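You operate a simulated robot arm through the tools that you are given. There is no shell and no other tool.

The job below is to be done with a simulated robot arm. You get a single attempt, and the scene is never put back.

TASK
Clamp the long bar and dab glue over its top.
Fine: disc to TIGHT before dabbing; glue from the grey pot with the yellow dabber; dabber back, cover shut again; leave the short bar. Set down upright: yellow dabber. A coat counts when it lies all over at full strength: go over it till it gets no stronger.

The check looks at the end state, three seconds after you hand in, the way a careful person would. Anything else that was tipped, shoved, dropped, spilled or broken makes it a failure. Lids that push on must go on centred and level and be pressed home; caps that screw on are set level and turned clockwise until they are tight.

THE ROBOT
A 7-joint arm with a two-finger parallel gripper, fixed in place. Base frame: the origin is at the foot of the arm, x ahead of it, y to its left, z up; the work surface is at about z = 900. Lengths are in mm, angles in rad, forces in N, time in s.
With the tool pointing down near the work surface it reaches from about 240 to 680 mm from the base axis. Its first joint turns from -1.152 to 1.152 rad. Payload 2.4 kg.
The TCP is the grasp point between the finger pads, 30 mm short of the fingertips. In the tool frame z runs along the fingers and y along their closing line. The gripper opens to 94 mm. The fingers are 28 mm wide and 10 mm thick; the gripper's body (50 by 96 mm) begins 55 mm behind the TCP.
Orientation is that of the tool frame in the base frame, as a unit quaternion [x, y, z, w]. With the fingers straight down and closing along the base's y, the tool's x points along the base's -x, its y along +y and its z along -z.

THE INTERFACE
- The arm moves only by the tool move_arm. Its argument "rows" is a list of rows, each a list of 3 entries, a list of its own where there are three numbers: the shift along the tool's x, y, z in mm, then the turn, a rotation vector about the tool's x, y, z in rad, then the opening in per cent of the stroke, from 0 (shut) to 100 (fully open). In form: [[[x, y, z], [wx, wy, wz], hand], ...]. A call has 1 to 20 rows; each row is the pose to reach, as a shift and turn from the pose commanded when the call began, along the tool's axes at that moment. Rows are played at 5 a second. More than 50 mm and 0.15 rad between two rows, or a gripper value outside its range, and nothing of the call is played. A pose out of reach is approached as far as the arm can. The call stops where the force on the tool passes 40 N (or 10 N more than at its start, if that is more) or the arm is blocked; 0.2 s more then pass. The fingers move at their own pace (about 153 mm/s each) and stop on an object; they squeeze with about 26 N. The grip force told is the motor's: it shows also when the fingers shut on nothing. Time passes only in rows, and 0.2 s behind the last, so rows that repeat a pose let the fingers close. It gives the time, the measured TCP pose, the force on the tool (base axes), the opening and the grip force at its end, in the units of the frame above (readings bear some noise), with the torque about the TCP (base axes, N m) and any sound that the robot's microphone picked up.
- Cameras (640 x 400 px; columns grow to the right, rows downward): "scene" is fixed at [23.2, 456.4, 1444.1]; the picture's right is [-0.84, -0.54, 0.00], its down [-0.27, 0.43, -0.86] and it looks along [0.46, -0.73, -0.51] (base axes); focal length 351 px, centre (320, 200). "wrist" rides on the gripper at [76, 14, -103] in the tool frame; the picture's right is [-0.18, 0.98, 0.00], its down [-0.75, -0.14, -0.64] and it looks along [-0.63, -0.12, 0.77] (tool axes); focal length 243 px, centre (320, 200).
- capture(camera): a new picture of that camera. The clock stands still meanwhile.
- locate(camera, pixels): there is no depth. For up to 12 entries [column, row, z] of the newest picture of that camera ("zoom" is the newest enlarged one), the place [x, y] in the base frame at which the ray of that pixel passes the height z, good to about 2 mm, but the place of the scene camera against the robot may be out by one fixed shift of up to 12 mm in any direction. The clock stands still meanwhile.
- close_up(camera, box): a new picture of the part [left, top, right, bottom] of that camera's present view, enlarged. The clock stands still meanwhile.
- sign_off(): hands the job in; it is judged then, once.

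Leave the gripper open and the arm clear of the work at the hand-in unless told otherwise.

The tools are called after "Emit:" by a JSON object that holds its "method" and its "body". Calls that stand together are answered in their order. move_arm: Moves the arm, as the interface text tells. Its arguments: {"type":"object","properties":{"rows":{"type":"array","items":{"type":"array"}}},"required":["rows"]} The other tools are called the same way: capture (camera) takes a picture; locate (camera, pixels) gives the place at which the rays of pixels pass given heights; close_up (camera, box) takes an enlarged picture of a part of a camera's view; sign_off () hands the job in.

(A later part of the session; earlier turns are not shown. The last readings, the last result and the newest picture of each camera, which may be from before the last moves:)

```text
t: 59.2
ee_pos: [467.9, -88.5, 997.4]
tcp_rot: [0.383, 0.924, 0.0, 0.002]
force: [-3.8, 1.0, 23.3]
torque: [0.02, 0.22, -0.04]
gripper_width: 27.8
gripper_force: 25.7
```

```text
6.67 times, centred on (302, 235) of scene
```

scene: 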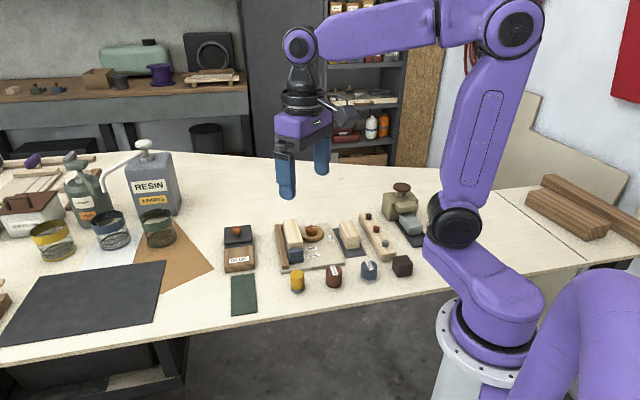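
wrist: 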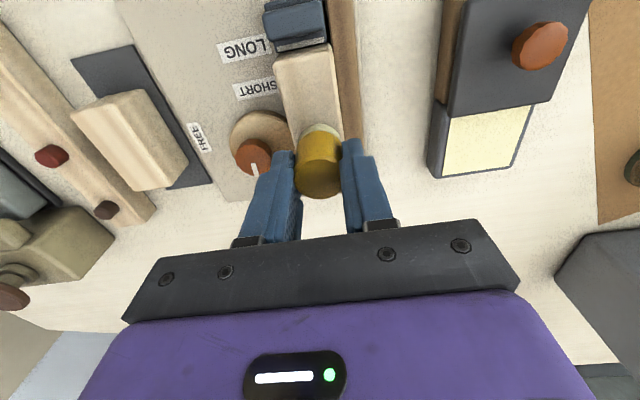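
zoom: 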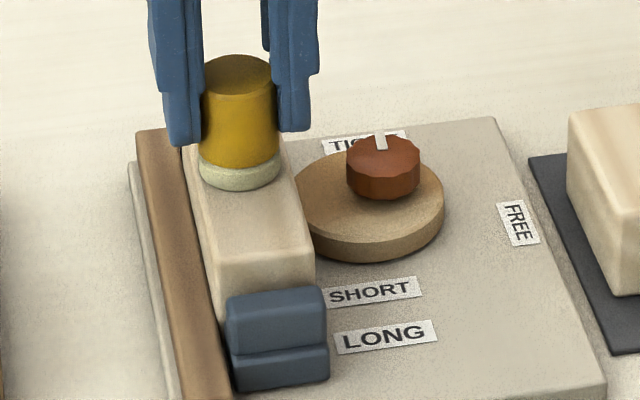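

Contact at z ≈ 997.5, so the bar's top lies at ≈ 949.6. The force (23 N) is more than needed; I lift off and look at the print it left.

Emit:
{"method": "move_arm", "body": {"rows": [[[0, 0, -3], [0, 0, 0], 15], [[0, 0, -10], [0, 0, 0], 15], [[0, 0, -30], [0, 0, 0], 15], [[0, 0, -55], [0, 0, 0], 15], [[-20, 40, -75], [0, 0, 0], 15], [[-20, 40, -75], [0, 0, 0], 15]]}}

Emit:
{"method": "capture", "body": {"camera": "wrist"}}

Emit:
{"method": "close_up", "body": {"camera": "wrist", "box": [200, 0, 360, 150]}}

Emit:
{"method": "close_up", "body": {"camera": "scene", "box": [254, 205, 350, 265]}}

```text
t: 60.6
ee_pos: [511.1, -74.5, 1071.8]
tcp_rot: [0.383, 0.924, -0.001, 0.0]
force: [-0.6, 0.7, 0.0]
torque: [0.01, -0.05, 0.01]
gripper_width: 27.6
gripper_force: 25.6
```

```text
taken
```

wrist: 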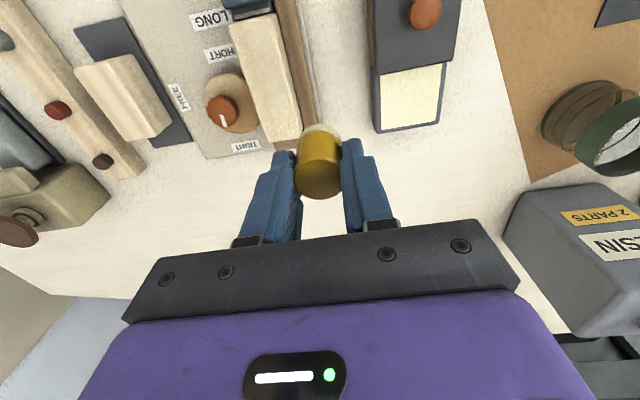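

```text
2.67 times, centred on (280, 75) of wrist
```

zoom: 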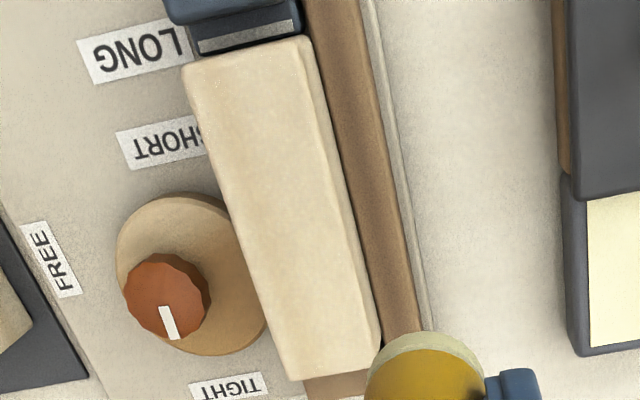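

```text
6.67 times, centred on (302, 235) of scene
```

zoom: 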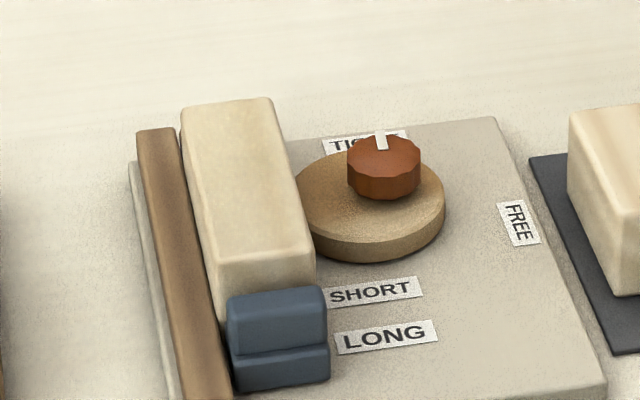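

No sharp print is visible, though the top looks slightly changed. I enlarge further to see the glue's extent, comparing with the bare short bar.

Emit:
{"method": "close_up", "body": {"camera": "wrist", "box": [236, 5, 316, 145]}}

Emit:
{"method": "close_up", "body": {"camera": "scene", "box": [274, 212, 322, 257]}}

Emit:
{"method": "close_up", "body": {"camera": "scene", "box": [326, 212, 374, 257]}}

```text
2.86 times, centred on (276, 75) of wrist
```

zoom: 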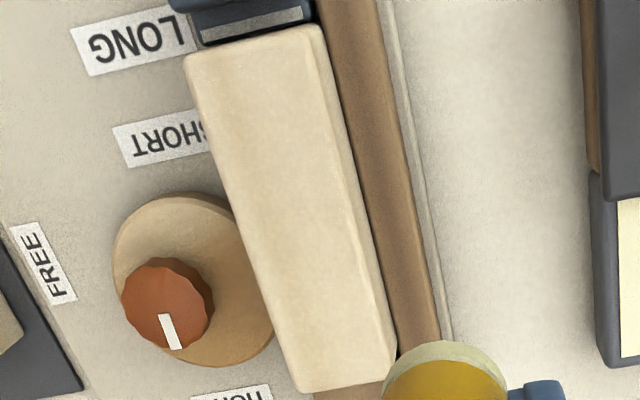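

```text
8.89 times, centred on (298, 234) of scene
```

zoom: 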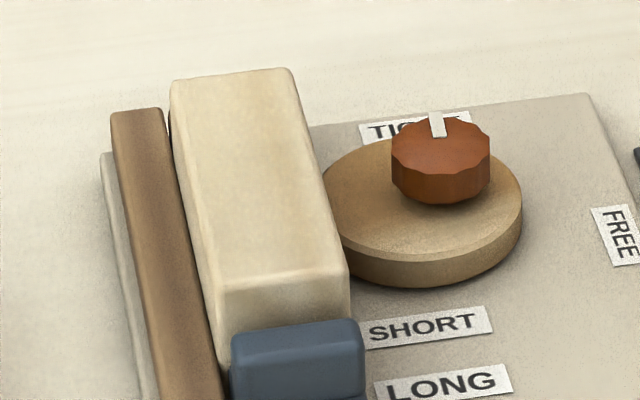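

```text
8.89 times, centred on (350, 234) of scene
```

zoom: 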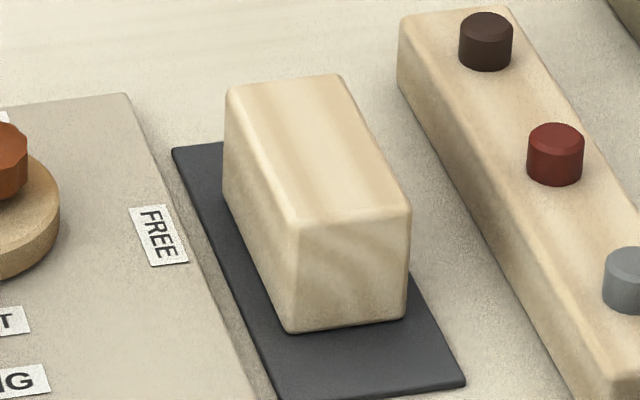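

The grain on the long bar's top is already veiled evenly, compared with the bare short bar. I read its corners again at the true height 949.5 to plan even strokes.

Emit:
{"method": "locate", "body": {"camera": "wrist", "pixels": [[228.7, 26.7, 949.5], [276, 14.8, 949.5], [269, 142.2, 949.5], [303, 131.7, 949.5], [228.7, 26.7, 949.5], [276, 14.8, 949.5], [269, 142.2, 949.5], [303, 131.7, 949.5]]}}

```text
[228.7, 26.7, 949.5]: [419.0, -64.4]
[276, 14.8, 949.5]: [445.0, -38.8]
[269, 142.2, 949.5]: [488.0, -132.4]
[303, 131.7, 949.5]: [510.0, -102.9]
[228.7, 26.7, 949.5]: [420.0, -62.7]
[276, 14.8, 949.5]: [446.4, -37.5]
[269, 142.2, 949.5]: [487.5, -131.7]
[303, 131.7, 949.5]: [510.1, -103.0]
```

Bar centre ≈ (467.3,−84.5). I go to the near end of the first lane (6 mm toward the fence side of the centre line) and press lightly, then read the force.

Emit:
{"method": "move_arm", "body": {"rows": [[[23, -20, 0], [0, 0, 0], 15], [[45, -31.6, 10], [0, 0, 0], 15], [[63.3, -31.6, 35], [0, 0, 0], 15], [[63.3, -31.6, 55], [0, 0, 0], 15], [[63.3, -31.6, 65], [0, 0, 0], 15], [[63.3, -31.6, 69], [0, 0, 0], 15], [[63.3, -31.6, 71], [0, 0, 0], 15], [[63.3, -31.6, 72], [0, 0, 0], 15]]}}

Emit:
{"method": "close_up", "body": {"camera": "scene", "box": [254, 205, 350, 265]}}

Emit:
{"method": "capture", "body": {"camera": "wrist"}}

```text
t: 62.4
ee_pos: [443.5, -51.8, 998.3]
tcp_rot: [0.384, 0.923, 0.0, 0.0]
force: [-0.4, -0.2, 0.7]
torque: [0.0, -0.02, -0.02]
gripper_width: 27.7
gripper_force: 25.9
```

```text
6.67 times, centred on (302, 235) of scene
```

zoom: 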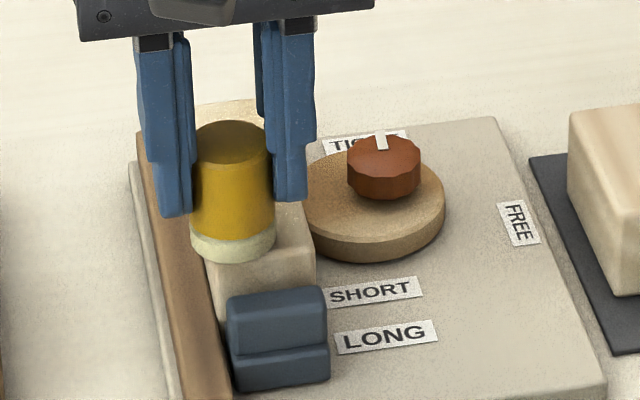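

```text
taken
```

wrist: 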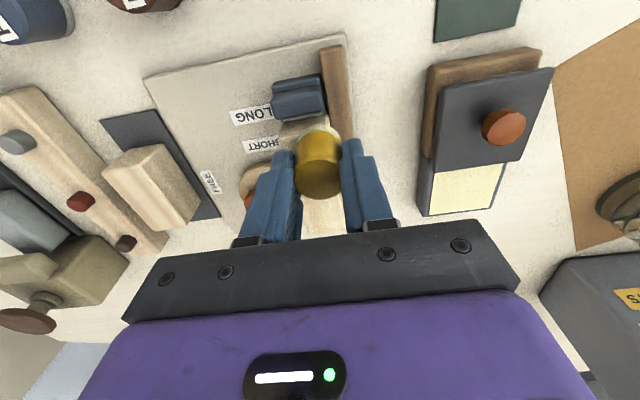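

Just touching (0.7 N). I press 1.2 mm more and stroke slowly along the fence-side lane to the far end.

Emit:
{"method": "move_arm", "body": {"rows": [[[0, 0, 0.6], [0, 0, 0], 15], [[0, 0, 1.2], [0, 0, 0], 15], [[-8, 0, 1.2], [0, 0, 0], 15], [[-16, 0, 1.2], [0, 0, 0], 15], [[-24, 0, 1.2], [0, 0, 0], 15], [[-32, 0, 1.2], [0, 0, 0], 15], [[-40, 0, 1.2], [0, 0, 0], 15], [[-48, 0, 1.2], [0, 0, 0], 15], [[-56, 0, 1.2], [0, 0, 0], 15], [[-64, 0, 1.2], [0, 0, 0], 15], [[-72, 0, 1.2], [0, 0, 0], 15], [[-80, 0, 1.2], [0, 0, 0], 15]]}}

Emit:
{"method": "close_up", "body": {"camera": "scene", "box": [254, 205, 350, 265]}}

Emit:
{"method": "capture", "body": {"camera": "wrist"}}

```text
t: 65.0
ee_pos: [499.6, -108.4, 999.2]
tcp_rot: [0.383, 0.924, 0.001, -0.001]
force: [0.8, -0.9, -1.0]
torque: [0.02, 0.01, 0.01]
gripper_width: 27.9
gripper_force: 25.6
```

```text
6.67 times, centred on (302, 235) of scene
```

zoom: 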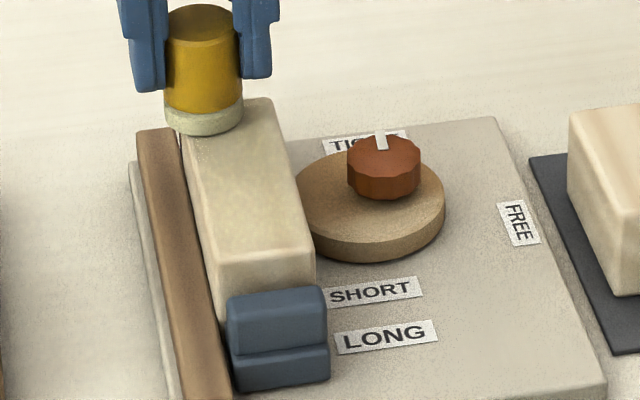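

```text
taken
```

wrist: 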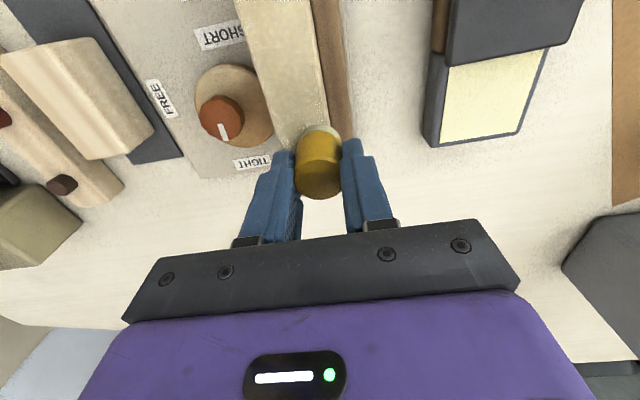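

Emit:
{"method": "close_up", "body": {"camera": "wrist", "box": [220, 0, 348, 160]}}

Emit:
{"method": "close_up", "body": {"camera": "scene", "box": [274, 212, 322, 257]}}

```text
2.50 times, centred on (284, 80) of wrist
```

zoom: 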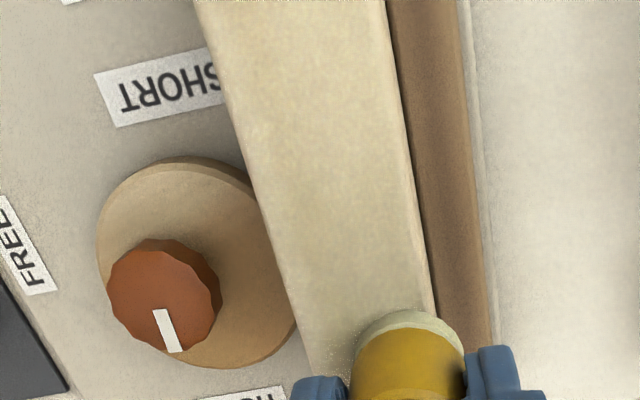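

```text
8.89 times, centred on (298, 234) of scene
```

zoom: 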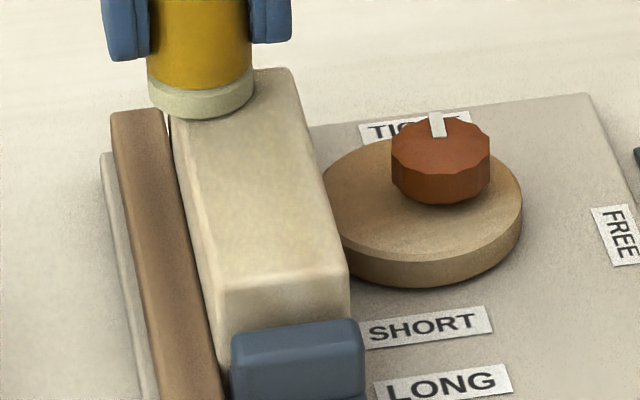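

The height drifts a little along the bar (no contact at this end). I press until I read a few newtons here.

Emit:
{"method": "move_arm", "body": {"rows": [[[0, 0, 1], [0, 0, 0], 15], [[0, 0, 2], [0, 0, 0], 15], [[0, 0, 2], [0, 0, 0], 15]]}}

```text
t: 65.8
ee_pos: [500.7, -108.3, 996.7]
tcp_rot: [0.382, 0.924, 0.0, 0.003]
force: [-2.5, 1.7, 18.8]
torque: [0.02, 0.2, 0.02]
gripper_width: 27.8
gripper_force: 25.6
```

18.8 N now; I ease 0.9 mm and stroke back along this lane to the near end.

Emit:
{"method": "move_arm", "body": {"rows": [[[0, 0, -0.9], [0, 0, 0], 15], [[8, 0, -0.9], [0, 0, 0], 15], [[16, 0, -0.9], [0, 0, 0], 15], [[24, 0, -0.9], [0, 0, 0], 15], [[32, 0, -0.9], [0, 0, 0], 15], [[40, 0, -0.9], [0, 0, 0], 15]]}}

Emit:
{"method": "move_arm", "body": {"rows": [[[8, 0, 0], [0, 0, 0], 15], [[16, 0, 0], [0, 0, 0], 15], [[24, 0, 0], [0, 0, 0], 15], [[32, 0, 0], [0, 0, 0], 15], [[40, 0, 0], [0, 0, 0], 15]]}}

Emit:
{"method": "close_up", "body": {"camera": "scene", "box": [274, 212, 322, 257]}}

```text
t: 67.2
ee_pos: [471.2, -79.0, 995.9]
tcp_rot: [0.383, 0.924, 0.001, 0.001]
force: [3.9, -3.5, 16.1]
torque: [-0.24, -0.08, 0.04]
gripper_width: 27.8
gripper_force: 25.5
```

```text
t: 68.4
ee_pos: [443.6, -53.0, 995.9]
tcp_rot: [0.383, 0.924, 0.0, 0.001]
force: [5.3, -4.7, 16.2]
torque: [-0.28, -0.2, -0.02]
gripper_width: 27.7
gripper_force: 26.2
```

```text
8.89 times, centred on (298, 234) of scene
```

zoom: 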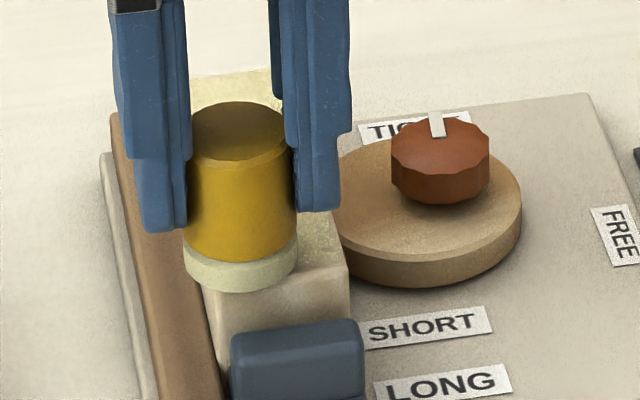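

The top clearly turns yellow-green where it has been stroked. I ease 0.8 mm, shift 6 mm to the middle lane and stroke to the far end, then return on the disc-side lane.

Emit:
{"method": "move_arm", "body": {"rows": [[[0, -3, -0.8], [0, 0, 0], 15], [[0, -6, -0.8], [0, 0, 0], 15], [[-8, -6, -0.8], [0, 0, 0], 15], [[-16, -6, -0.8], [0, 0, 0], 15], [[-24, -6, -0.8], [0, 0, 0], 15], [[-32, -6, -0.8], [0, 0, 0], 15], [[-40, -6, -0.8], [0, 0, 0], 15], [[-48, -6, -0.8], [0, 0, 0], 15], [[-56, -6, -0.8], [0, 0, 0], 15], [[-64, -6, -0.8], [0, 0, 0], 15], [[-72, -6, -0.8], [0, 0, 0], 15], [[-80, -6, -0.8], [0, 0, 0], 15]]}}

Emit:
{"method": "close_up", "body": {"camera": "scene", "box": [274, 212, 322, 257]}}

```text
t: 71.0
ee_pos: [495.1, -112.2, 997.1]
tcp_rot: [0.383, 0.924, 0.0, 0.0]
force: [0.2, 0.1, -0.6]
torque: [-0.02, 0.01, 0.0]
gripper_width: 27.6
gripper_force: 26.2
```

```text
8.89 times, centred on (298, 234) of scene
```

zoom: 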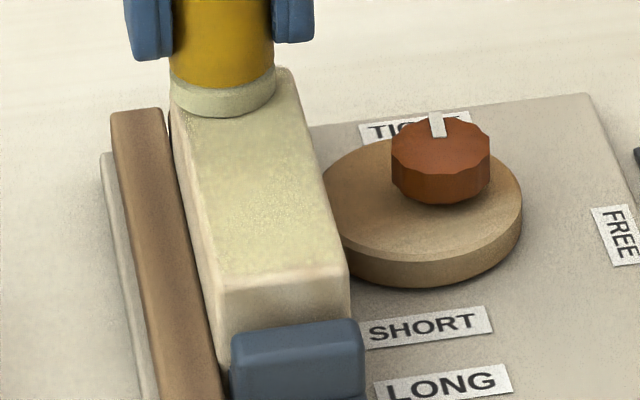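

At the far end contact is lost by about 1 mm, so I ramp the height. Now the disc-side lane, from far to near.

Emit:
{"method": "move_arm", "body": {"rows": [[[0, -3, 0.8], [0, 0, 0], 15], [[0, -6, 1.4], [0, 0, 0], 15], [[8, -6, 1.3], [0, 0, 0], 15], [[16, -6, 1.2], [0, 0, 0], 15], [[24, -6, 1.1], [0, 0, 0], 15], [[32, -6, 1.0], [0, 0, 0], 15], [[40, -6, 0.9], [0, 0, 0], 15], [[48, -6, 0.8], [0, 0, 0], 15], [[56, -6, 0.7], [0, 0, 0], 15], [[64, -6, 0.6], [0, 0, 0], 15], [[72, -6, 0.5], [0, 0, 0], 15], [[80, -6, 0.4], [0, 0, 0], 15]]}}

Emit:
{"method": "close_up", "body": {"camera": "scene", "box": [274, 212, 322, 257]}}

Emit:
{"method": "capture", "body": {"camera": "wrist"}}

```text
t: 73.6
ee_pos: [434.7, -58.6, 996.5]
tcp_rot: [0.382, 0.924, 0.0, 0.001]
force: [3.3, -2.7, 12.9]
torque: [-0.16, -0.11, 0.01]
gripper_width: 27.5
gripper_force: 26.2
```

```text
8.89 times, centred on (298, 234) of scene
```

zoom: 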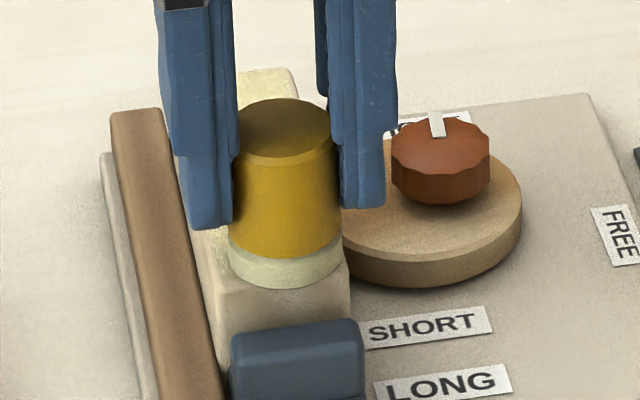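

```text
taken
```

wrist: 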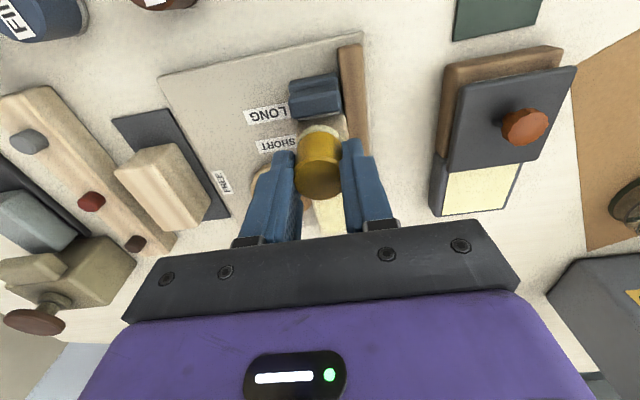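

I lift and move to the viewing spot to inspect the coat.

Emit:
{"method": "move_arm", "body": {"rows": [[[0, 0, -8], [0, 0, 0], 15], [[0, 0, -35], [0, 0, 0], 15], [[-15, 10, -65], [0, 0, 0], 15], [[-40, 30, -75], [0, 0, 0], 15], [[-63.3, 50, -80], [0, 0, 0], 15], [[-63.3, 50, -80], [0, 0, 0], 15]]}}

Emit:
{"method": "close_up", "body": {"camera": "wrist", "box": [200, 0, 360, 150]}}

Emit:
{"method": "close_up", "body": {"camera": "scene", "box": [274, 212, 322, 257]}}

Emit:
{"method": "close_up", "body": {"camera": "scene", "box": [190, 170, 318, 250]}}

```text
t: 75.0
ee_pos: [516.1, -68.6, 1075.6]
tcp_rot: [0.382, 0.924, 0.0, 0.0]
force: [-0.6, -0.6, -1.1]
torque: [0.04, 0.0, 0.0]
gripper_width: 28.1
gripper_force: 25.7
```

```text
2.67 times, centred on (280, 75) of wrist
```

zoom: 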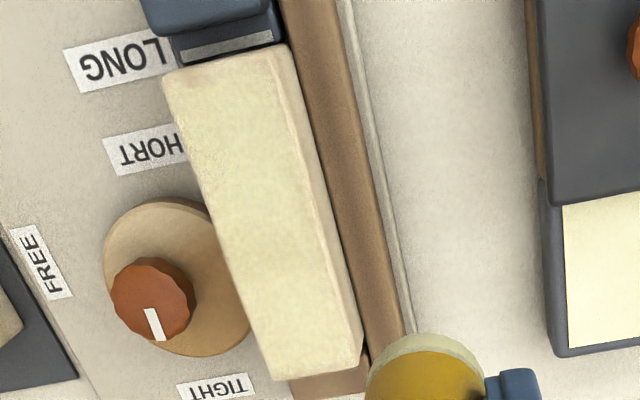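

```text
8.89 times, centred on (298, 234) of scene
```

zoom: 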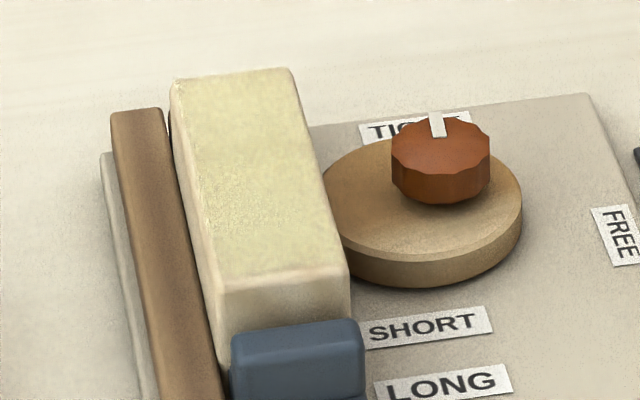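

```text
5.00 times, centred on (254, 210) of scene
```

zoom: 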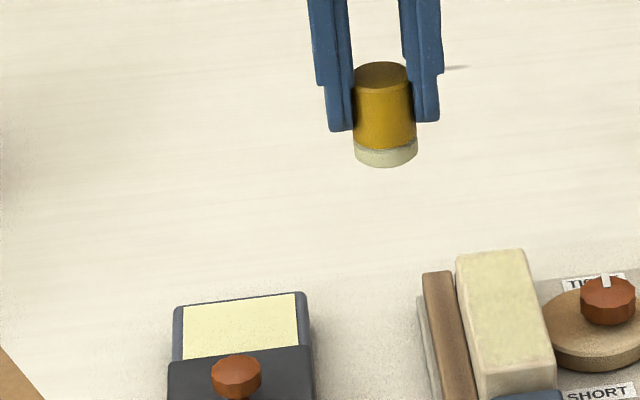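

The coat is showing yellow now, still mottled. I reload the dabber at the pot: over to (583.5,−24.5) and down.

Emit:
{"method": "move_arm", "body": {"rows": [[[-5, 27, 0], [0, 0, 0], 15], [[-11, 54, 0], [0, 0, 0], 15], [[-16.4, 80.6, 5], [0, 0, 0], 15], [[-16.4, 80.6, 40], [0, 0, 0], 15], [[-16.4, 80.6, 70], [0, 0, 0], 15], [[-16.4, 80.6, 90], [0, 0, 0], 15], [[-16.4, 80.6, 90], [0, 0, 0], 15]]}}

Emit:
{"method": "close_up", "body": {"camera": "scene", "box": [206, 205, 270, 245]}}

```text
t: 76.6
ee_pos: [584.2, -26.1, 985.8]
tcp_rot: [0.382, 0.924, 0.001, 0.0]
force: [-0.7, -0.1, -0.3]
torque: [-0.01, -0.01, 0.02]
gripper_width: 28.1
gripper_force: 26.6
```

```text
10.00 times, centred on (238, 225) of scene
```

zoom: 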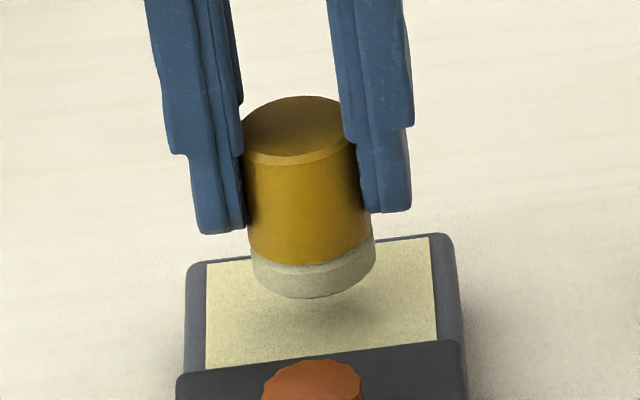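

Emit:
{"method": "move_arm", "body": {"rows": [[[0, 0, 5], [0, 0, 0], 15], [[0, 0, 9], [0, 0, 0], 15], [[0, 0, 12], [0, 0, 0], 15], [[0, 0, 14], [0, 0, 0], 15], [[0, 0, 14], [0, 0, 0], 15], [[0, 0, 14], [0, 0, 0], 15]]}}

Emit:
{"method": "close_up", "body": {"camera": "scene", "box": [206, 205, 270, 245]}}

```text
t: 78.0
ee_pos: [582.1, -25.2, 970.9]
tcp_rot: [0.382, 0.924, 0.0, 0.0]
force: [1.0, -0.1, 0.1]
torque: [-0.02, -0.03, 0.0]
gripper_width: 27.6
gripper_force: 25.8
```

```text
10.00 times, centred on (238, 225) of scene
```

zoom: 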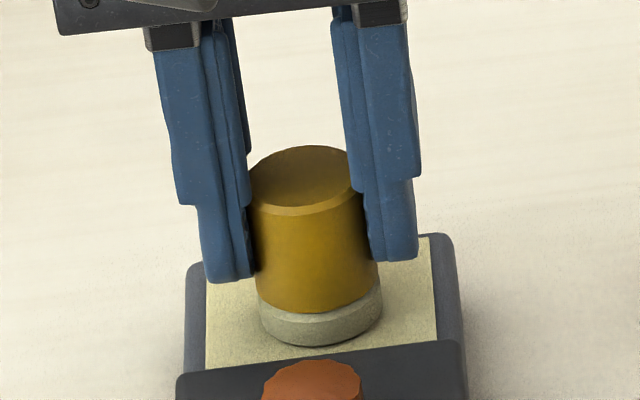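

No contact yet at 970.9: the dabber has slid up about 1.5 mm in the grip. I go a little lower.

Emit:
{"method": "move_arm", "body": {"rows": [[[0, 0, 0.7], [0, 0, 0], 15], [[0, 0, 1.4], [0, 0, 0], 15], [[0, 0, 1.4], [0, 0, 0], 15]]}}

Emit:
{"method": "close_up", "body": {"camera": "scene", "box": [206, 205, 270, 245]}}

```text
t: 78.8
ee_pos: [583.0, -23.5, 970.9]
tcp_rot: [0.382, 0.924, -0.001, 0.0]
force: [-1.6, -0.5, 7.5]
torque: [-0.05, 0.14, -0.01]
gripper_width: 27.8
gripper_force: 26.3
```

```text
10.00 times, centred on (238, 225) of scene
```

zoom: 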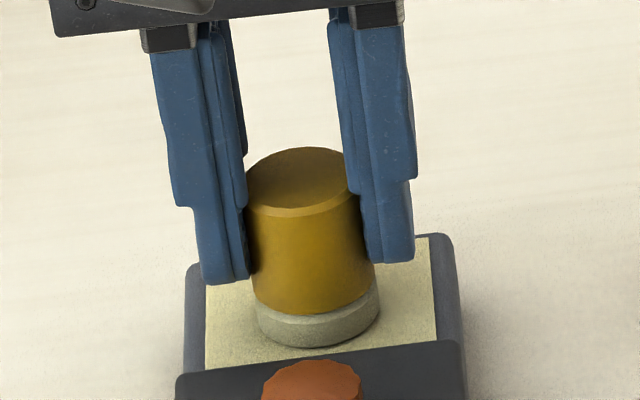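

Loaded again (7.5 N contact). I lift out and return to the near end of the fence-side lane, hovering.

Emit:
{"method": "move_arm", "body": {"rows": [[[0, 0, -6], [0, 0, 0], 15], [[0, 0, -30], [0, 0, 0], 15], [[0, 0, -65], [0, 0, 0], 15], [[20, -30, -75], [0, 0, 0], 15], [[40, -60, -75], [0, 0, 0], 15], [[60, -90, -75], [0, 0, 0], 15], [[80.7, -118, -70], [0, 0, 0], 15], [[80.7, -118, -45], [0, 0, 0], 15], [[80.7, -118, -34], [0, 0, 0], 15], [[80.7, -118, -29], [0, 0, 0], 15], [[80.7, -118, -29], [0, 0, 0], 15]]}}

Emit:
{"method": "close_up", "body": {"camera": "scene", "box": [274, 212, 322, 257]}}

```text
t: 81.2
ee_pos: [442.8, -50.5, 1000.7]
tcp_rot: [0.383, 0.924, -0.001, 0.0]
force: [-0.3, -0.5, -1.1]
torque: [0.0, 0.02, -0.01]
gripper_width: 28.0
gripper_force: 26.2
```

```text
8.89 times, centred on (298, 234) of scene
```

zoom: 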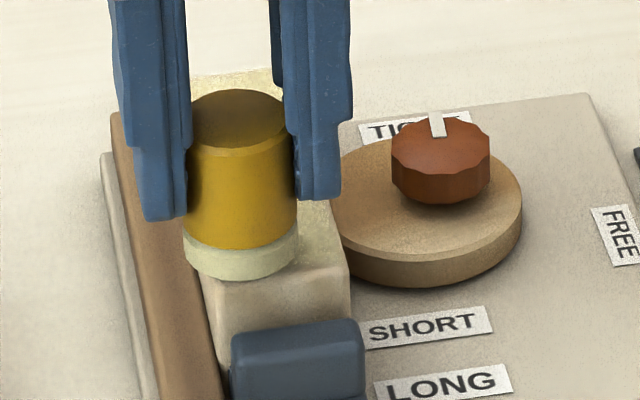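

Emit:
{"method": "move_arm", "body": {"rows": [[[0, 0, 2.5], [0, 0, 0], 15], [[0, 0, 4.5], [0, 0, 0], 15], [[0, 0, 5], [0, 0, 0], 15], [[0, 0, 5], [0, 0, 0], 15]]}}

```text
t: 82.2
ee_pos: [440.3, -51.4, 996.6]
tcp_rot: [0.383, 0.924, 0.001, 0.001]
force: [-1.9, 0.5, 24.0]
torque: [-0.07, 0.12, 0.02]
gripper_width: 27.6
gripper_force: 26.2
```

24 N is too hard; I ease 1.6 mm and stroke to the far end with a 1.2 mm downward ramp.

Emit:
{"method": "move_arm", "body": {"rows": [[[0, 0, -1.6], [0, 0, 0], 15], [[-9, 0, -1.4], [0, 0, 0], 15], [[-18, 0, -1.3], [0, 0, 0], 15], [[-27, 0, -1.1], [0, 0, 0], 15], [[-36, 0, -1.0], [0, 0, 0], 15], [[-45, 0, -0.9], [0, 0, 0], 15], [[-54, 0, -0.8], [0, 0, 0], 15], [[-63, 0, -0.6], [0, 0, 0], 15], [[-72, 0, -0.5], [0, 0, 0], 15], [[-82, 0, -0.4], [0, 0, 0], 15]]}}

```text
t: 84.4
ee_pos: [501.4, -107.3, 995.6]
tcp_rot: [0.383, 0.924, 0.0, 0.001]
force: [-6.3, 7.1, 32.9]
torque: [0.17, 0.49, -0.05]
gripper_width: 27.7
gripper_force: 25.7
```

32.9 N here is too much; I ease 2 mm and return along the middle lane in two halves, checking force.

Emit:
{"method": "move_arm", "body": {"rows": [[[0, 0, -2.0], [0, 0, 0], 15], [[0, -6.5, -2.0], [0, 0, 0], 15], [[10, -6.5, -2.0], [0, 0, 0], 15], [[20, -6.5, -2.0], [0, 0, 0], 15]]}}

```text
t: 85.4
ee_pos: [480.5, -98.6, 997.1]
tcp_rot: [0.383, 0.924, 0.0, 0.0]
force: [0.0, -0.5, -0.3]
torque: [-0.01, 0.0, 0.02]
gripper_width: 28.0
gripper_force: 26.0
```

Emit:
{"method": "move_arm", "body": {"rows": [[[0, 0, 0.5], [0, 0, 0], 15], [[0, 0, 1.0], [0, 0, 0], 15]]}}

```text
t: 86.0
ee_pos: [481.6, -98.7, 997.6]
tcp_rot: [0.382, 0.924, 0.0, 0.0]
force: [-1.7, 0.5, 3.8]
torque: [0.03, 0.04, -0.01]
gripper_width: 27.7
gripper_force: 25.5
```

3.8 N: good. I add 0.3 mm and stroke the middle lane: to the far end, then all the way to the near end.

Emit:
{"method": "move_arm", "body": {"rows": [[[-7, 0, 0.3], [0, 0, 0], 15], [[-14, 0, 0.3], [0, 0, 0], 15], [[-21, 0, 0.3], [0, 0, 0], 15], [[-12, 0, 0.3], [0, 0, 0], 15], [[-3, 0, 0.3], [0, 0, 0], 15], [[6, 0, 0.3], [0, 0, 0], 15], [[15, 0, 0.3], [0, 0, 0], 15], [[24, 0, 0.3], [0, 0, 0], 15]]}}

Emit:
{"method": "move_arm", "body": {"rows": [[[9, 0, 0], [0, 0, 0], 15], [[18, 0, 0], [0, 0, 0], 15], [[27, 0, 0], [0, 0, 0], 15], [[37, 0, 0], [0, 0, 0], 15]]}}

Emit:
{"method": "close_up", "body": {"camera": "scene", "box": [274, 212, 322, 257]}}

```text
t: 87.8
ee_pos: [465.6, -81.0, 995.1]
tcp_rot: [0.383, 0.924, 0.0, 0.002]
force: [2.5, -2.1, 6.9]
torque: [-0.1, -0.08, -0.01]
gripper_width: 28.0
gripper_force: 25.8
```

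```text
t: 88.8
ee_pos: [437.6, -55.5, 996.2]
tcp_rot: [0.382, 0.924, 0.0, 0.002]
force: [3.9, -4.7, 18.6]
torque: [-0.26, -0.2, 0.01]
gripper_width: 27.9
gripper_force: 26.1
```

```text
8.89 times, centred on (298, 234) of scene
```

zoom: 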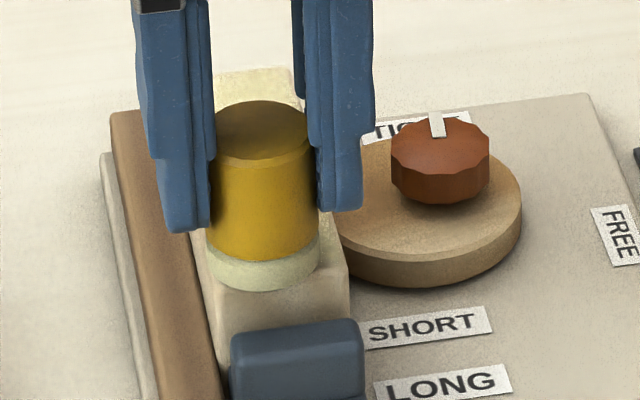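

Now the disc-side lane: ease 0.5 mm, shift 6.5 mm and stroke near to far with a slight ramp.

Emit:
{"method": "move_arm", "body": {"rows": [[[0, -3, -0.5], [0, 0, 0], 15], [[0, -6.5, -0.5], [0, 0, 0], 15], [[-10, -6.5, -0.4], [0, 0, 0], 15], [[-20, -6.5, -0.3], [0, 0, 0], 15], [[-30, -6.5, -0.3], [0, 0, 0], 15], [[-40, -6.5, -0.2], [0, 0, 0], 15], [[-50, -6.5, -0.1], [0, 0, 0], 15], [[-60, -6.5, 0], [0, 0, 0], 15], [[-70, -6.5, 0.1], [0, 0, 0], 15], [[-82, -6.5, 0.2], [0, 0, 0], 15]]}}

Emit:
{"method": "close_up", "body": {"camera": "scene", "box": [274, 212, 322, 257]}}

```text
t: 91.0
ee_pos: [490.2, -117.9, 996.5]
tcp_rot: [0.382, 0.924, 0.0, 0.0]
force: [-3.4, 4.0, 16.3]
torque: [0.17, 0.17, -0.03]
gripper_width: 27.8
gripper_force: 25.9
```

```text
8.89 times, centred on (298, 234) of scene
```

zoom: 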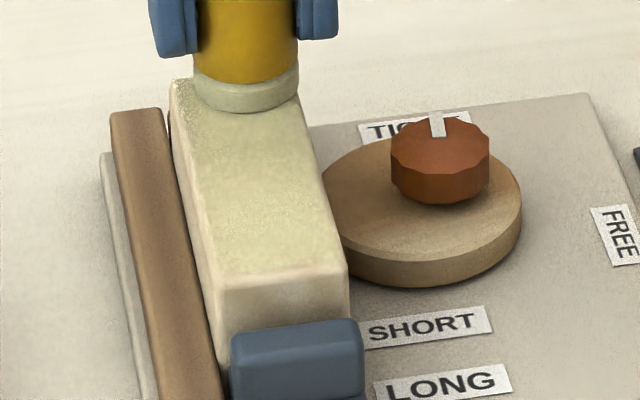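

Back along the disc-side lane to the near end.

Emit:
{"method": "move_arm", "body": {"rows": [[[10, 0, -0.1], [0, 0, 0], 15], [[20, 0, -0.2], [0, 0, 0], 15], [[30, 0, -0.3], [0, 0, 0], 15], [[40, 0, -0.4], [0, 0, 0], 15], [[50, 0, -0.5], [0, 0, 0], 15], [[60, 0, -0.6], [0, 0, 0], 15], [[70, 0, -0.7], [0, 0, 0], 15], [[82, 0, -0.7], [0, 0, 0], 15]]}}

Emit:
{"method": "move_arm", "body": {"rows": [[[0, 0, -8], [0, 0, 0], 15], [[0, 0, -35], [0, 0, 0], 15], [[-15, 10, -65], [0, 0, 0], 15], [[-40, 30, -75], [0, 0, 0], 15], [[-65, 50, -80], [0, 0, 0], 15], [[-65, 50, -80], [0, 0, 0], 15]]}}

Emit:
{"method": "close_up", "body": {"camera": "wrist", "box": [200, 0, 360, 150]}}

Emit:
{"method": "close_up", "body": {"camera": "scene", "box": [274, 212, 322, 257]}}

Emit:
{"method": "close_up", "body": {"camera": "scene", "box": [190, 170, 318, 250]}}

```text
t: 92.8
ee_pos: [433.9, -60.9, 996.1]
tcp_rot: [0.382, 0.924, 0.0, 0.0]
force: [0.6, 0.0, 0.1]
torque: [0.0, -0.02, 0.02]
gripper_width: 28.0
gripper_force: 26.3
```

```text
t: 94.2
ee_pos: [515.7, -70.3, 1076.1]
tcp_rot: [0.383, 0.924, 0.0, 0.0]
force: [0.6, 0.0, -0.6]
torque: [-0.03, 0.01, 0.01]
gripper_width: 28.0
gripper_force: 26.3
```

```text
2.67 times, centred on (280, 75) of wrist
```

zoom: 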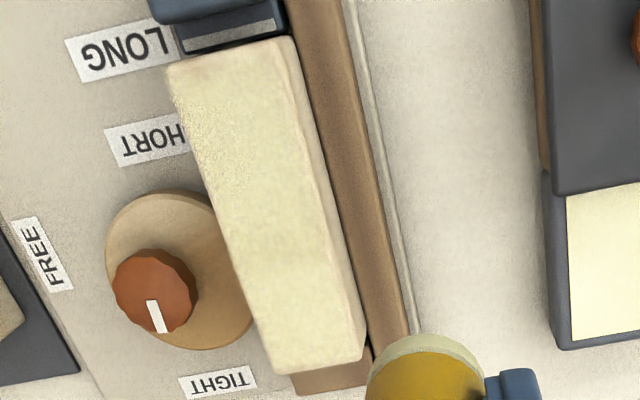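

```text
8.89 times, centred on (298, 234) of scene
```

zoom: 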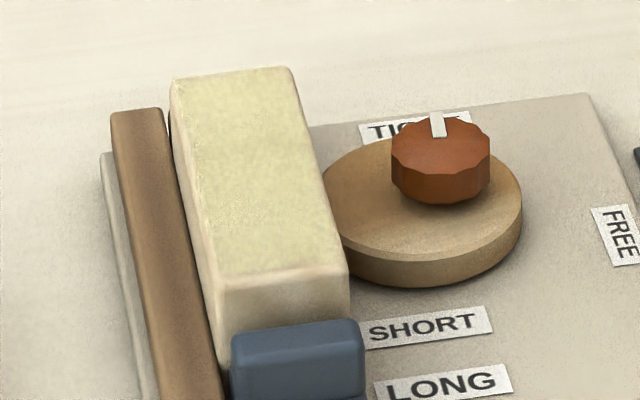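

```text
5.00 times, centred on (254, 210) of scene
```

zoom: 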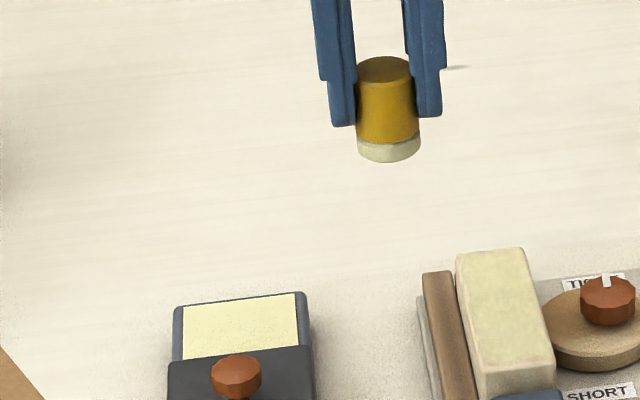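

More uniform now. I enlarge the near end and the edges to find weaker spots.

Emit:
{"method": "close_up", "body": {"camera": "wrist", "box": [216, 5, 296, 75]}}

Emit:
{"method": "close_up", "body": {"camera": "wrist", "box": [236, 75, 316, 145]}}

```text
5.71 times, centred on (256, 40) of wrist
```

zoom: 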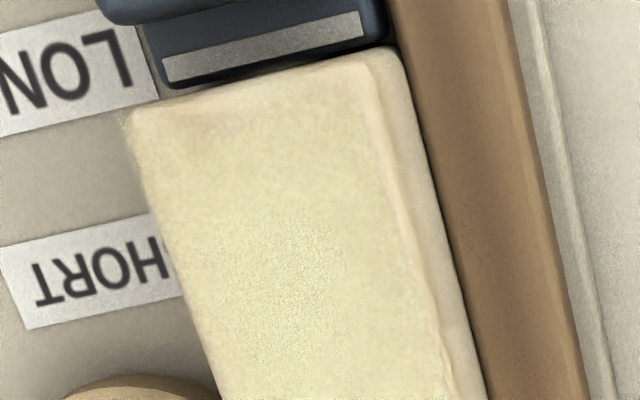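

```text
5.71 times, centred on (276, 110) of wrist
```

zoom: 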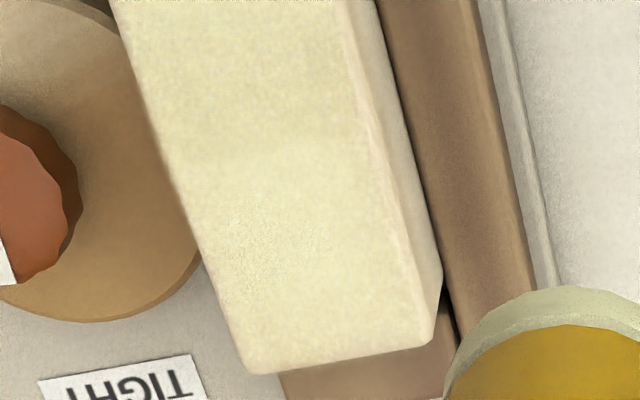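

The ends and corners are paler than the middle. I reload and then work the ends and edges more. Back to the pot.

Emit:
{"method": "move_arm", "body": {"rows": [[[-5, 27, 0], [0, 0, 0], 15], [[-11, 54, 0], [0, 0, 0], 15], [[-16.4, 80.6, 5], [0, 0, 0], 15], [[-16.4, 80.6, 40], [0, 0, 0], 15], [[-16.4, 80.6, 70], [0, 0, 0], 15], [[-16.4, 80.6, 90], [0, 0, 0], 15], [[-16.4, 80.6, 99], [0, 0, 0], 15], [[-16.4, 80.6, 104], [0, 0, 0], 15], [[-16.4, 80.6, 104], [0, 0, 0], 15]]}}

```text
t: 96.2
ee_pos: [583.3, -25.6, 972.4]
tcp_rot: [0.383, 0.924, 0.001, 0.0]
force: [0.5, 0.1, -0.2]
torque: [0.01, -0.02, -0.01]
gripper_width: 28.0
gripper_force: 26.4
```

Emit:
{"method": "move_arm", "body": {"rows": [[[0, 0, 0.8], [0, 0, 0], 15], [[0, 0, 1.6], [0, 0, 0], 15], [[0, 0, 2.4], [0, 0, 0], 15], [[0, 0, 2.4], [0, 0, 0], 15]]}}

Emit:
{"method": "close_up", "body": {"camera": "scene", "box": [206, 205, 270, 245]}}

```text
t: 97.2
ee_pos: [584.1, -24.8, 973.1]
tcp_rot: [0.382, 0.924, 0.001, 0.001]
force: [-5.6, -0.9, 19.3]
torque: [-0.02, 0.24, 0.01]
gripper_width: 27.7
gripper_force: 26.1
```

```text
10.00 times, centred on (238, 225) of scene
```

zoom: 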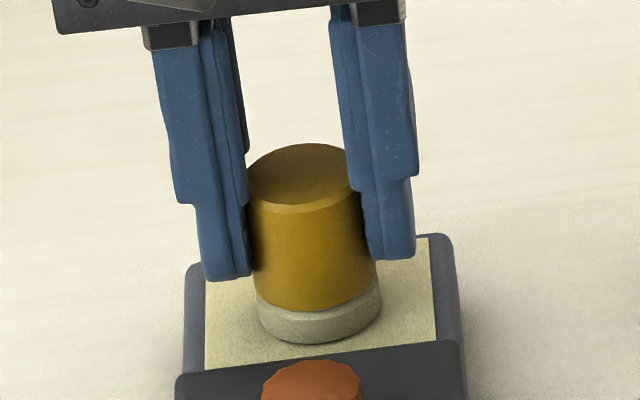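

Loaded. Now to the near end, fence-side corner (4 mm further out than before), and press lightly.

Emit:
{"method": "move_arm", "body": {"rows": [[[0, 0, -6], [0, 0, 0], 15], [[0, 0, -30], [0, 0, 0], 15], [[0, 0, -65], [0, 0, 0], 15], [[21, -29, -75], [0, 0, 0], 15], [[42, -58, -75], [0, 0, 0], 15], [[63, -87, -75], [0, 0, 0], 15], [[84, -115.2, -70], [0, 0, 0], 15], [[84, -115.2, -45], [0, 0, 0], 15], [[84, -115.2, -34], [0, 0, 0], 15], [[84, -115.2, -29], [0, 0, 0], 15], [[84, -115.2, -27], [0, 0, 0], 15], [[84, -115.2, -26], [0, 0, 0], 15], [[84, -115.2, -26], [0, 0, 0], 15]]}}

Emit:
{"method": "close_up", "body": {"camera": "scene", "box": [274, 212, 322, 257]}}

```text
t: 100.0
ee_pos: [443.6, -48.1, 996.8]
tcp_rot: [0.383, 0.924, -0.001, 0.001]
force: [-3.7, 0.4, 13.6]
torque: [-0.1, 0.17, -0.04]
gripper_width: 27.7
gripper_force: 25.9
```

```text
8.89 times, centred on (298, 234) of scene
```

zoom: 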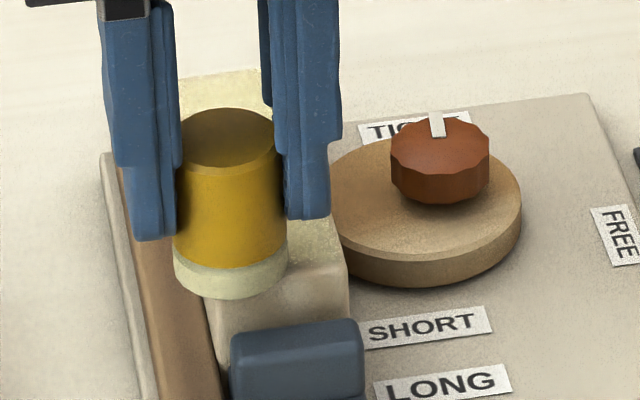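

13.6 N: good contact. I run around the rim: across the near end, along the disc-side edge to the far end.

Emit:
{"method": "move_arm", "body": {"rows": [[[0, -6, -0.2], [0, 0, 0], 15], [[0, -12, -0.2], [0, 0, 0], 15], [[0, -18, -0.2], [0, 0, 0], 15], [[0, -9, -0.2], [0, 0, 0], 15], [[0, 0, -0.2], [0, 0, 0], 15], [[0, -9, -0.2], [0, 0, 0], 15], [[0, -17, -0.2], [0, 0, 0], 15]]}}

Emit:
{"method": "move_arm", "body": {"rows": [[[-8, 0, 0], [0, 0, 0], 15], [[-16, 0, 0.1], [0, 0, 0], 15], [[-24, 0, 0.1], [0, 0, 0], 15], [[-32, 0, 0.2], [0, 0, 0], 15], [[-40, 0, 0.2], [0, 0, 0], 15], [[-48, 0, 0.3], [0, 0, 0], 15]]}}

Emit:
{"method": "move_arm", "body": {"rows": [[[-8, 0, 0], [0, 0, 0], 15], [[-16, 0, 0.1], [0, 0, 0], 15], [[-24, 0, 0.1], [0, 0, 0], 15], [[-32, 0, 0.2], [0, 0, 0], 15], [[-40, 0, 0.2], [0, 0, 0], 15]]}}

```text
t: 101.6
ee_pos: [432.0, -58.7, 996.3]
tcp_rot: [0.382, 0.924, 0.0, 0.002]
force: [3.4, 5.3, 14.8]
torque: [0.18, -0.18, 0.03]
gripper_width: 27.8
gripper_force: 26.0
```

```text
t: 103.0
ee_pos: [466.1, -94.7, 996.2]
tcp_rot: [0.382, 0.924, 0.0, 0.0]
force: [-2.8, 2.7, 10.5]
torque: [0.12, 0.09, 0.03]
gripper_width: 28.1
gripper_force: 25.7
```

```text
t: 104.2
ee_pos: [494.1, -122.5, 996.6]
tcp_rot: [0.382, 0.924, 0.0, -0.001]
force: [-2.5, 3.4, 10.4]
torque: [0.15, 0.12, 0.02]
gripper_width: 28.0
gripper_force: 26.1
```

Steady 10–15 N. Now across the far end several times, then back along the fence-side edge.

Emit:
{"method": "move_arm", "body": {"rows": [[[0, 6, 0], [0, 0, 0], 15], [[0, 12, 0], [0, 0, 0], 15], [[0, 17, 0], [0, 0, 0], 15], [[0, 9, 0], [0, 0, 0], 15], [[0, 0, 0], [0, 0, 0], 15], [[0, 9, 0], [0, 0, 0], 15], [[0, 17, 0], [0, 0, 0], 15]]}}

Emit:
{"method": "move_arm", "body": {"rows": [[[8, 0, 0], [0, 0, 0], 15], [[16, 0, 0], [0, 0, 0], 15], [[24, 0, 0], [0, 0, 0], 15], [[32, 0, 0], [0, 0, 0], 15], [[40, 0, -0.1], [0, 0, 0], 15], [[48, 0, -0.1], [0, 0, 0], 15]]}}

Emit:
{"method": "move_arm", "body": {"rows": [[[8, 0, 0], [0, 0, 0], 15], [[16, 0, 0], [0, 0, 0], 15], [[24, 0, -0.1], [0, 0, 0], 15], [[32, 0, -0.2], [0, 0, 0], 15], [[40, 0, -0.2], [0, 0, 0], 15]]}}

Emit:
{"method": "close_up", "body": {"camera": "scene", "box": [274, 212, 322, 257]}}

```text
t: 105.8
ee_pos: [504.9, -110.9, 997.2]
tcp_rot: [0.383, 0.924, -0.001, 0.001]
force: [-3.2, -5.2, 14.8]
torque: [-0.29, 0.25, 0.03]
gripper_width: 27.7
gripper_force: 25.9
```

```text
t: 107.2
ee_pos: [471.9, -75.8, 995.4]
tcp_rot: [0.383, 0.924, 0.0, -0.001]
force: [1.3, -2.0, 7.0]
torque: [-0.14, -0.11, 0.04]
gripper_width: 27.7
gripper_force: 25.9
```

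```text
t: 108.4
ee_pos: [442.7, -47.9, 996.9]
tcp_rot: [0.383, 0.924, 0.001, 0.001]
force: [2.0, -2.7, 9.2]
torque: [-0.17, -0.14, 0.03]
gripper_width: 27.9
gripper_force: 26.0
```

```text
8.89 times, centred on (298, 234) of scene
```

zoom: 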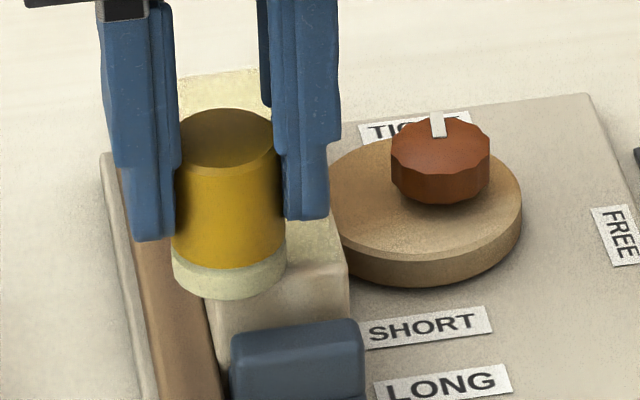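

Now the middle lane, near to far and back.

Emit:
{"method": "move_arm", "body": {"rows": [[[0, -4.5, 0], [0, 0, 0], 15], [[0, -9, 0], [0, 0, 0], 15], [[-9, -9, 0], [0, 0, 0], 15], [[-18, -9, 0.1], [0, 0, 0], 15], [[-27, -9, 0.1], [0, 0, 0], 15], [[-36, -9, 0.2], [0, 0, 0], 15], [[-45, -9, 0.2], [0, 0, 0], 15]]}}

Emit:
{"method": "move_arm", "body": {"rows": [[[-9, 0, 0.1], [0, 0, 0], 15], [[-18, 0, 0.1], [0, 0, 0], 15], [[-27, 0, 0.2], [0, 0, 0], 15], [[-36, 0, 0.2], [0, 0, 0], 15], [[-43, 0, 0.2], [0, 0, 0], 15]]}}

Emit:
{"method": "move_arm", "body": {"rows": [[[0, 0, -8], [0, 0, 0], 15], [[0, 0, -35], [0, 0, 0], 15], [[5, 15, -65], [0, 0, 0], 15], [[10, 32, -75], [0, 0, 0], 15], [[20, 44, -80], [0, 0, 0], 15], [[20, 44, -80], [0, 0, 0], 15]]}}

Emit:
{"method": "close_up", "body": {"camera": "wrist", "box": [200, 0, 360, 150]}}

Emit:
{"method": "close_up", "body": {"camera": "scene", "box": [274, 212, 322, 257]}}

Emit:
{"method": "close_up", "body": {"camera": "scene", "box": [190, 170, 318, 250]}}

```text
t: 110.0
ee_pos: [468.8, -85.1, 996.7]
tcp_rot: [0.383, 0.924, -0.001, 0.001]
force: [-5.7, 5.2, 21.3]
torque: [0.17, 0.24, -0.01]
gripper_width: 27.5
gripper_force: 25.5
```

```text
t: 111.2
ee_pos: [499.1, -116.9, 996.0]
tcp_rot: [0.383, 0.924, -0.001, -0.001]
force: [-6.3, 6.5, 26.1]
torque: [0.33, 0.35, 0.01]
gripper_width: 27.8
gripper_force: 25.6
```

```text
t: 112.6
ee_pos: [515.5, -70.5, 1077.0]
tcp_rot: [0.383, 0.924, 0.0, 0.0]
force: [0.5, -1.0, -0.6]
torque: [-0.02, -0.02, 0.02]
gripper_width: 27.5
gripper_force: 25.8
```

```text
2.67 times, centred on (280, 75) of wrist
```

zoom: 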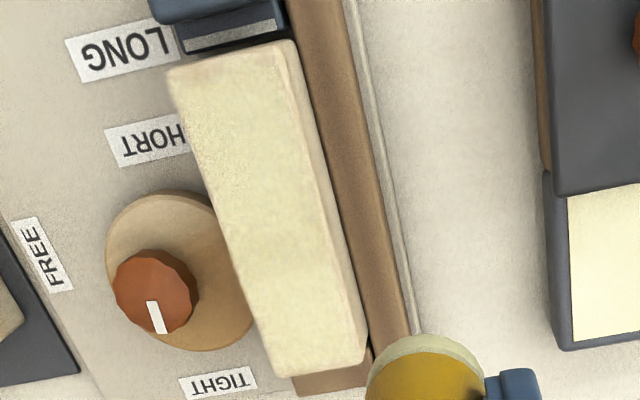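

```text
8.89 times, centred on (298, 234) of scene
```

zoom: 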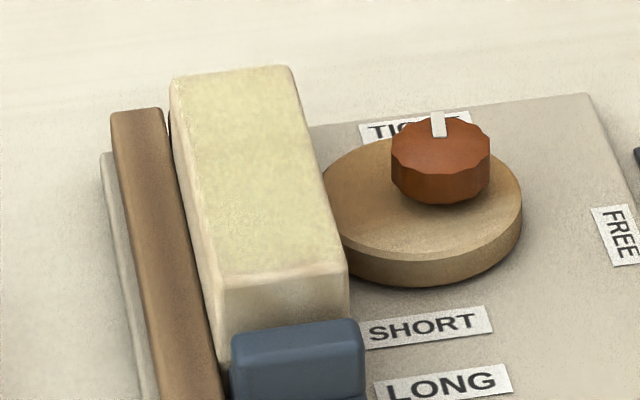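

```text
5.00 times, centred on (254, 210) of scene
```

zoom: 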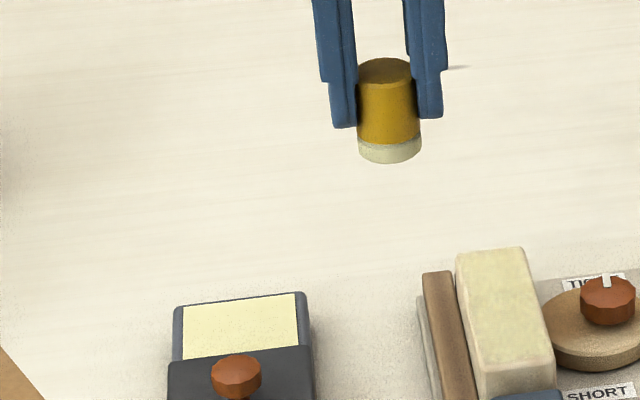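

Emit:
{"method": "close_up", "body": {"camera": "wrist", "box": [216, 5, 296, 75]}}

Emit:
{"method": "close_up", "body": {"camera": "wrist", "box": [236, 75, 316, 145]}}

```text
5.71 times, centred on (256, 40) of wrist
```

zoom: 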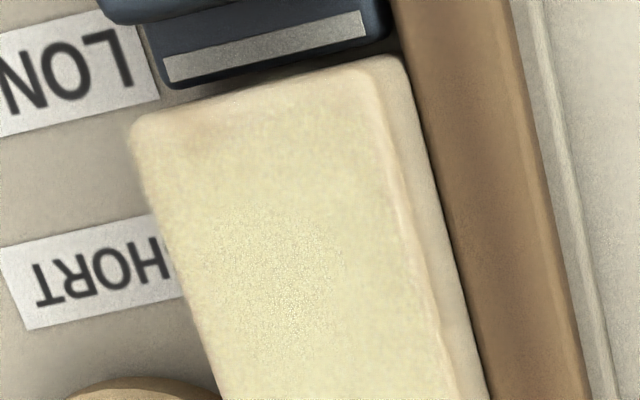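

```text
5.71 times, centred on (276, 110) of wrist
```

zoom: 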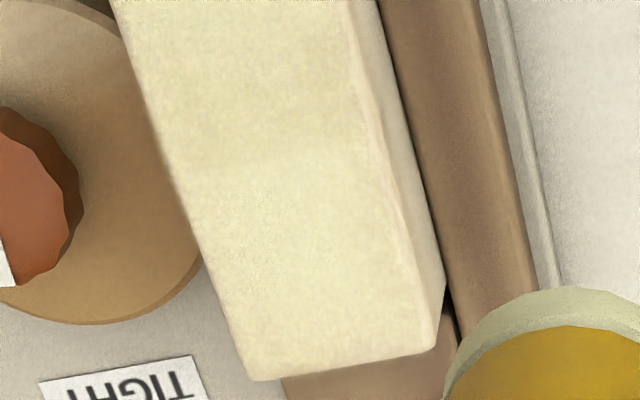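

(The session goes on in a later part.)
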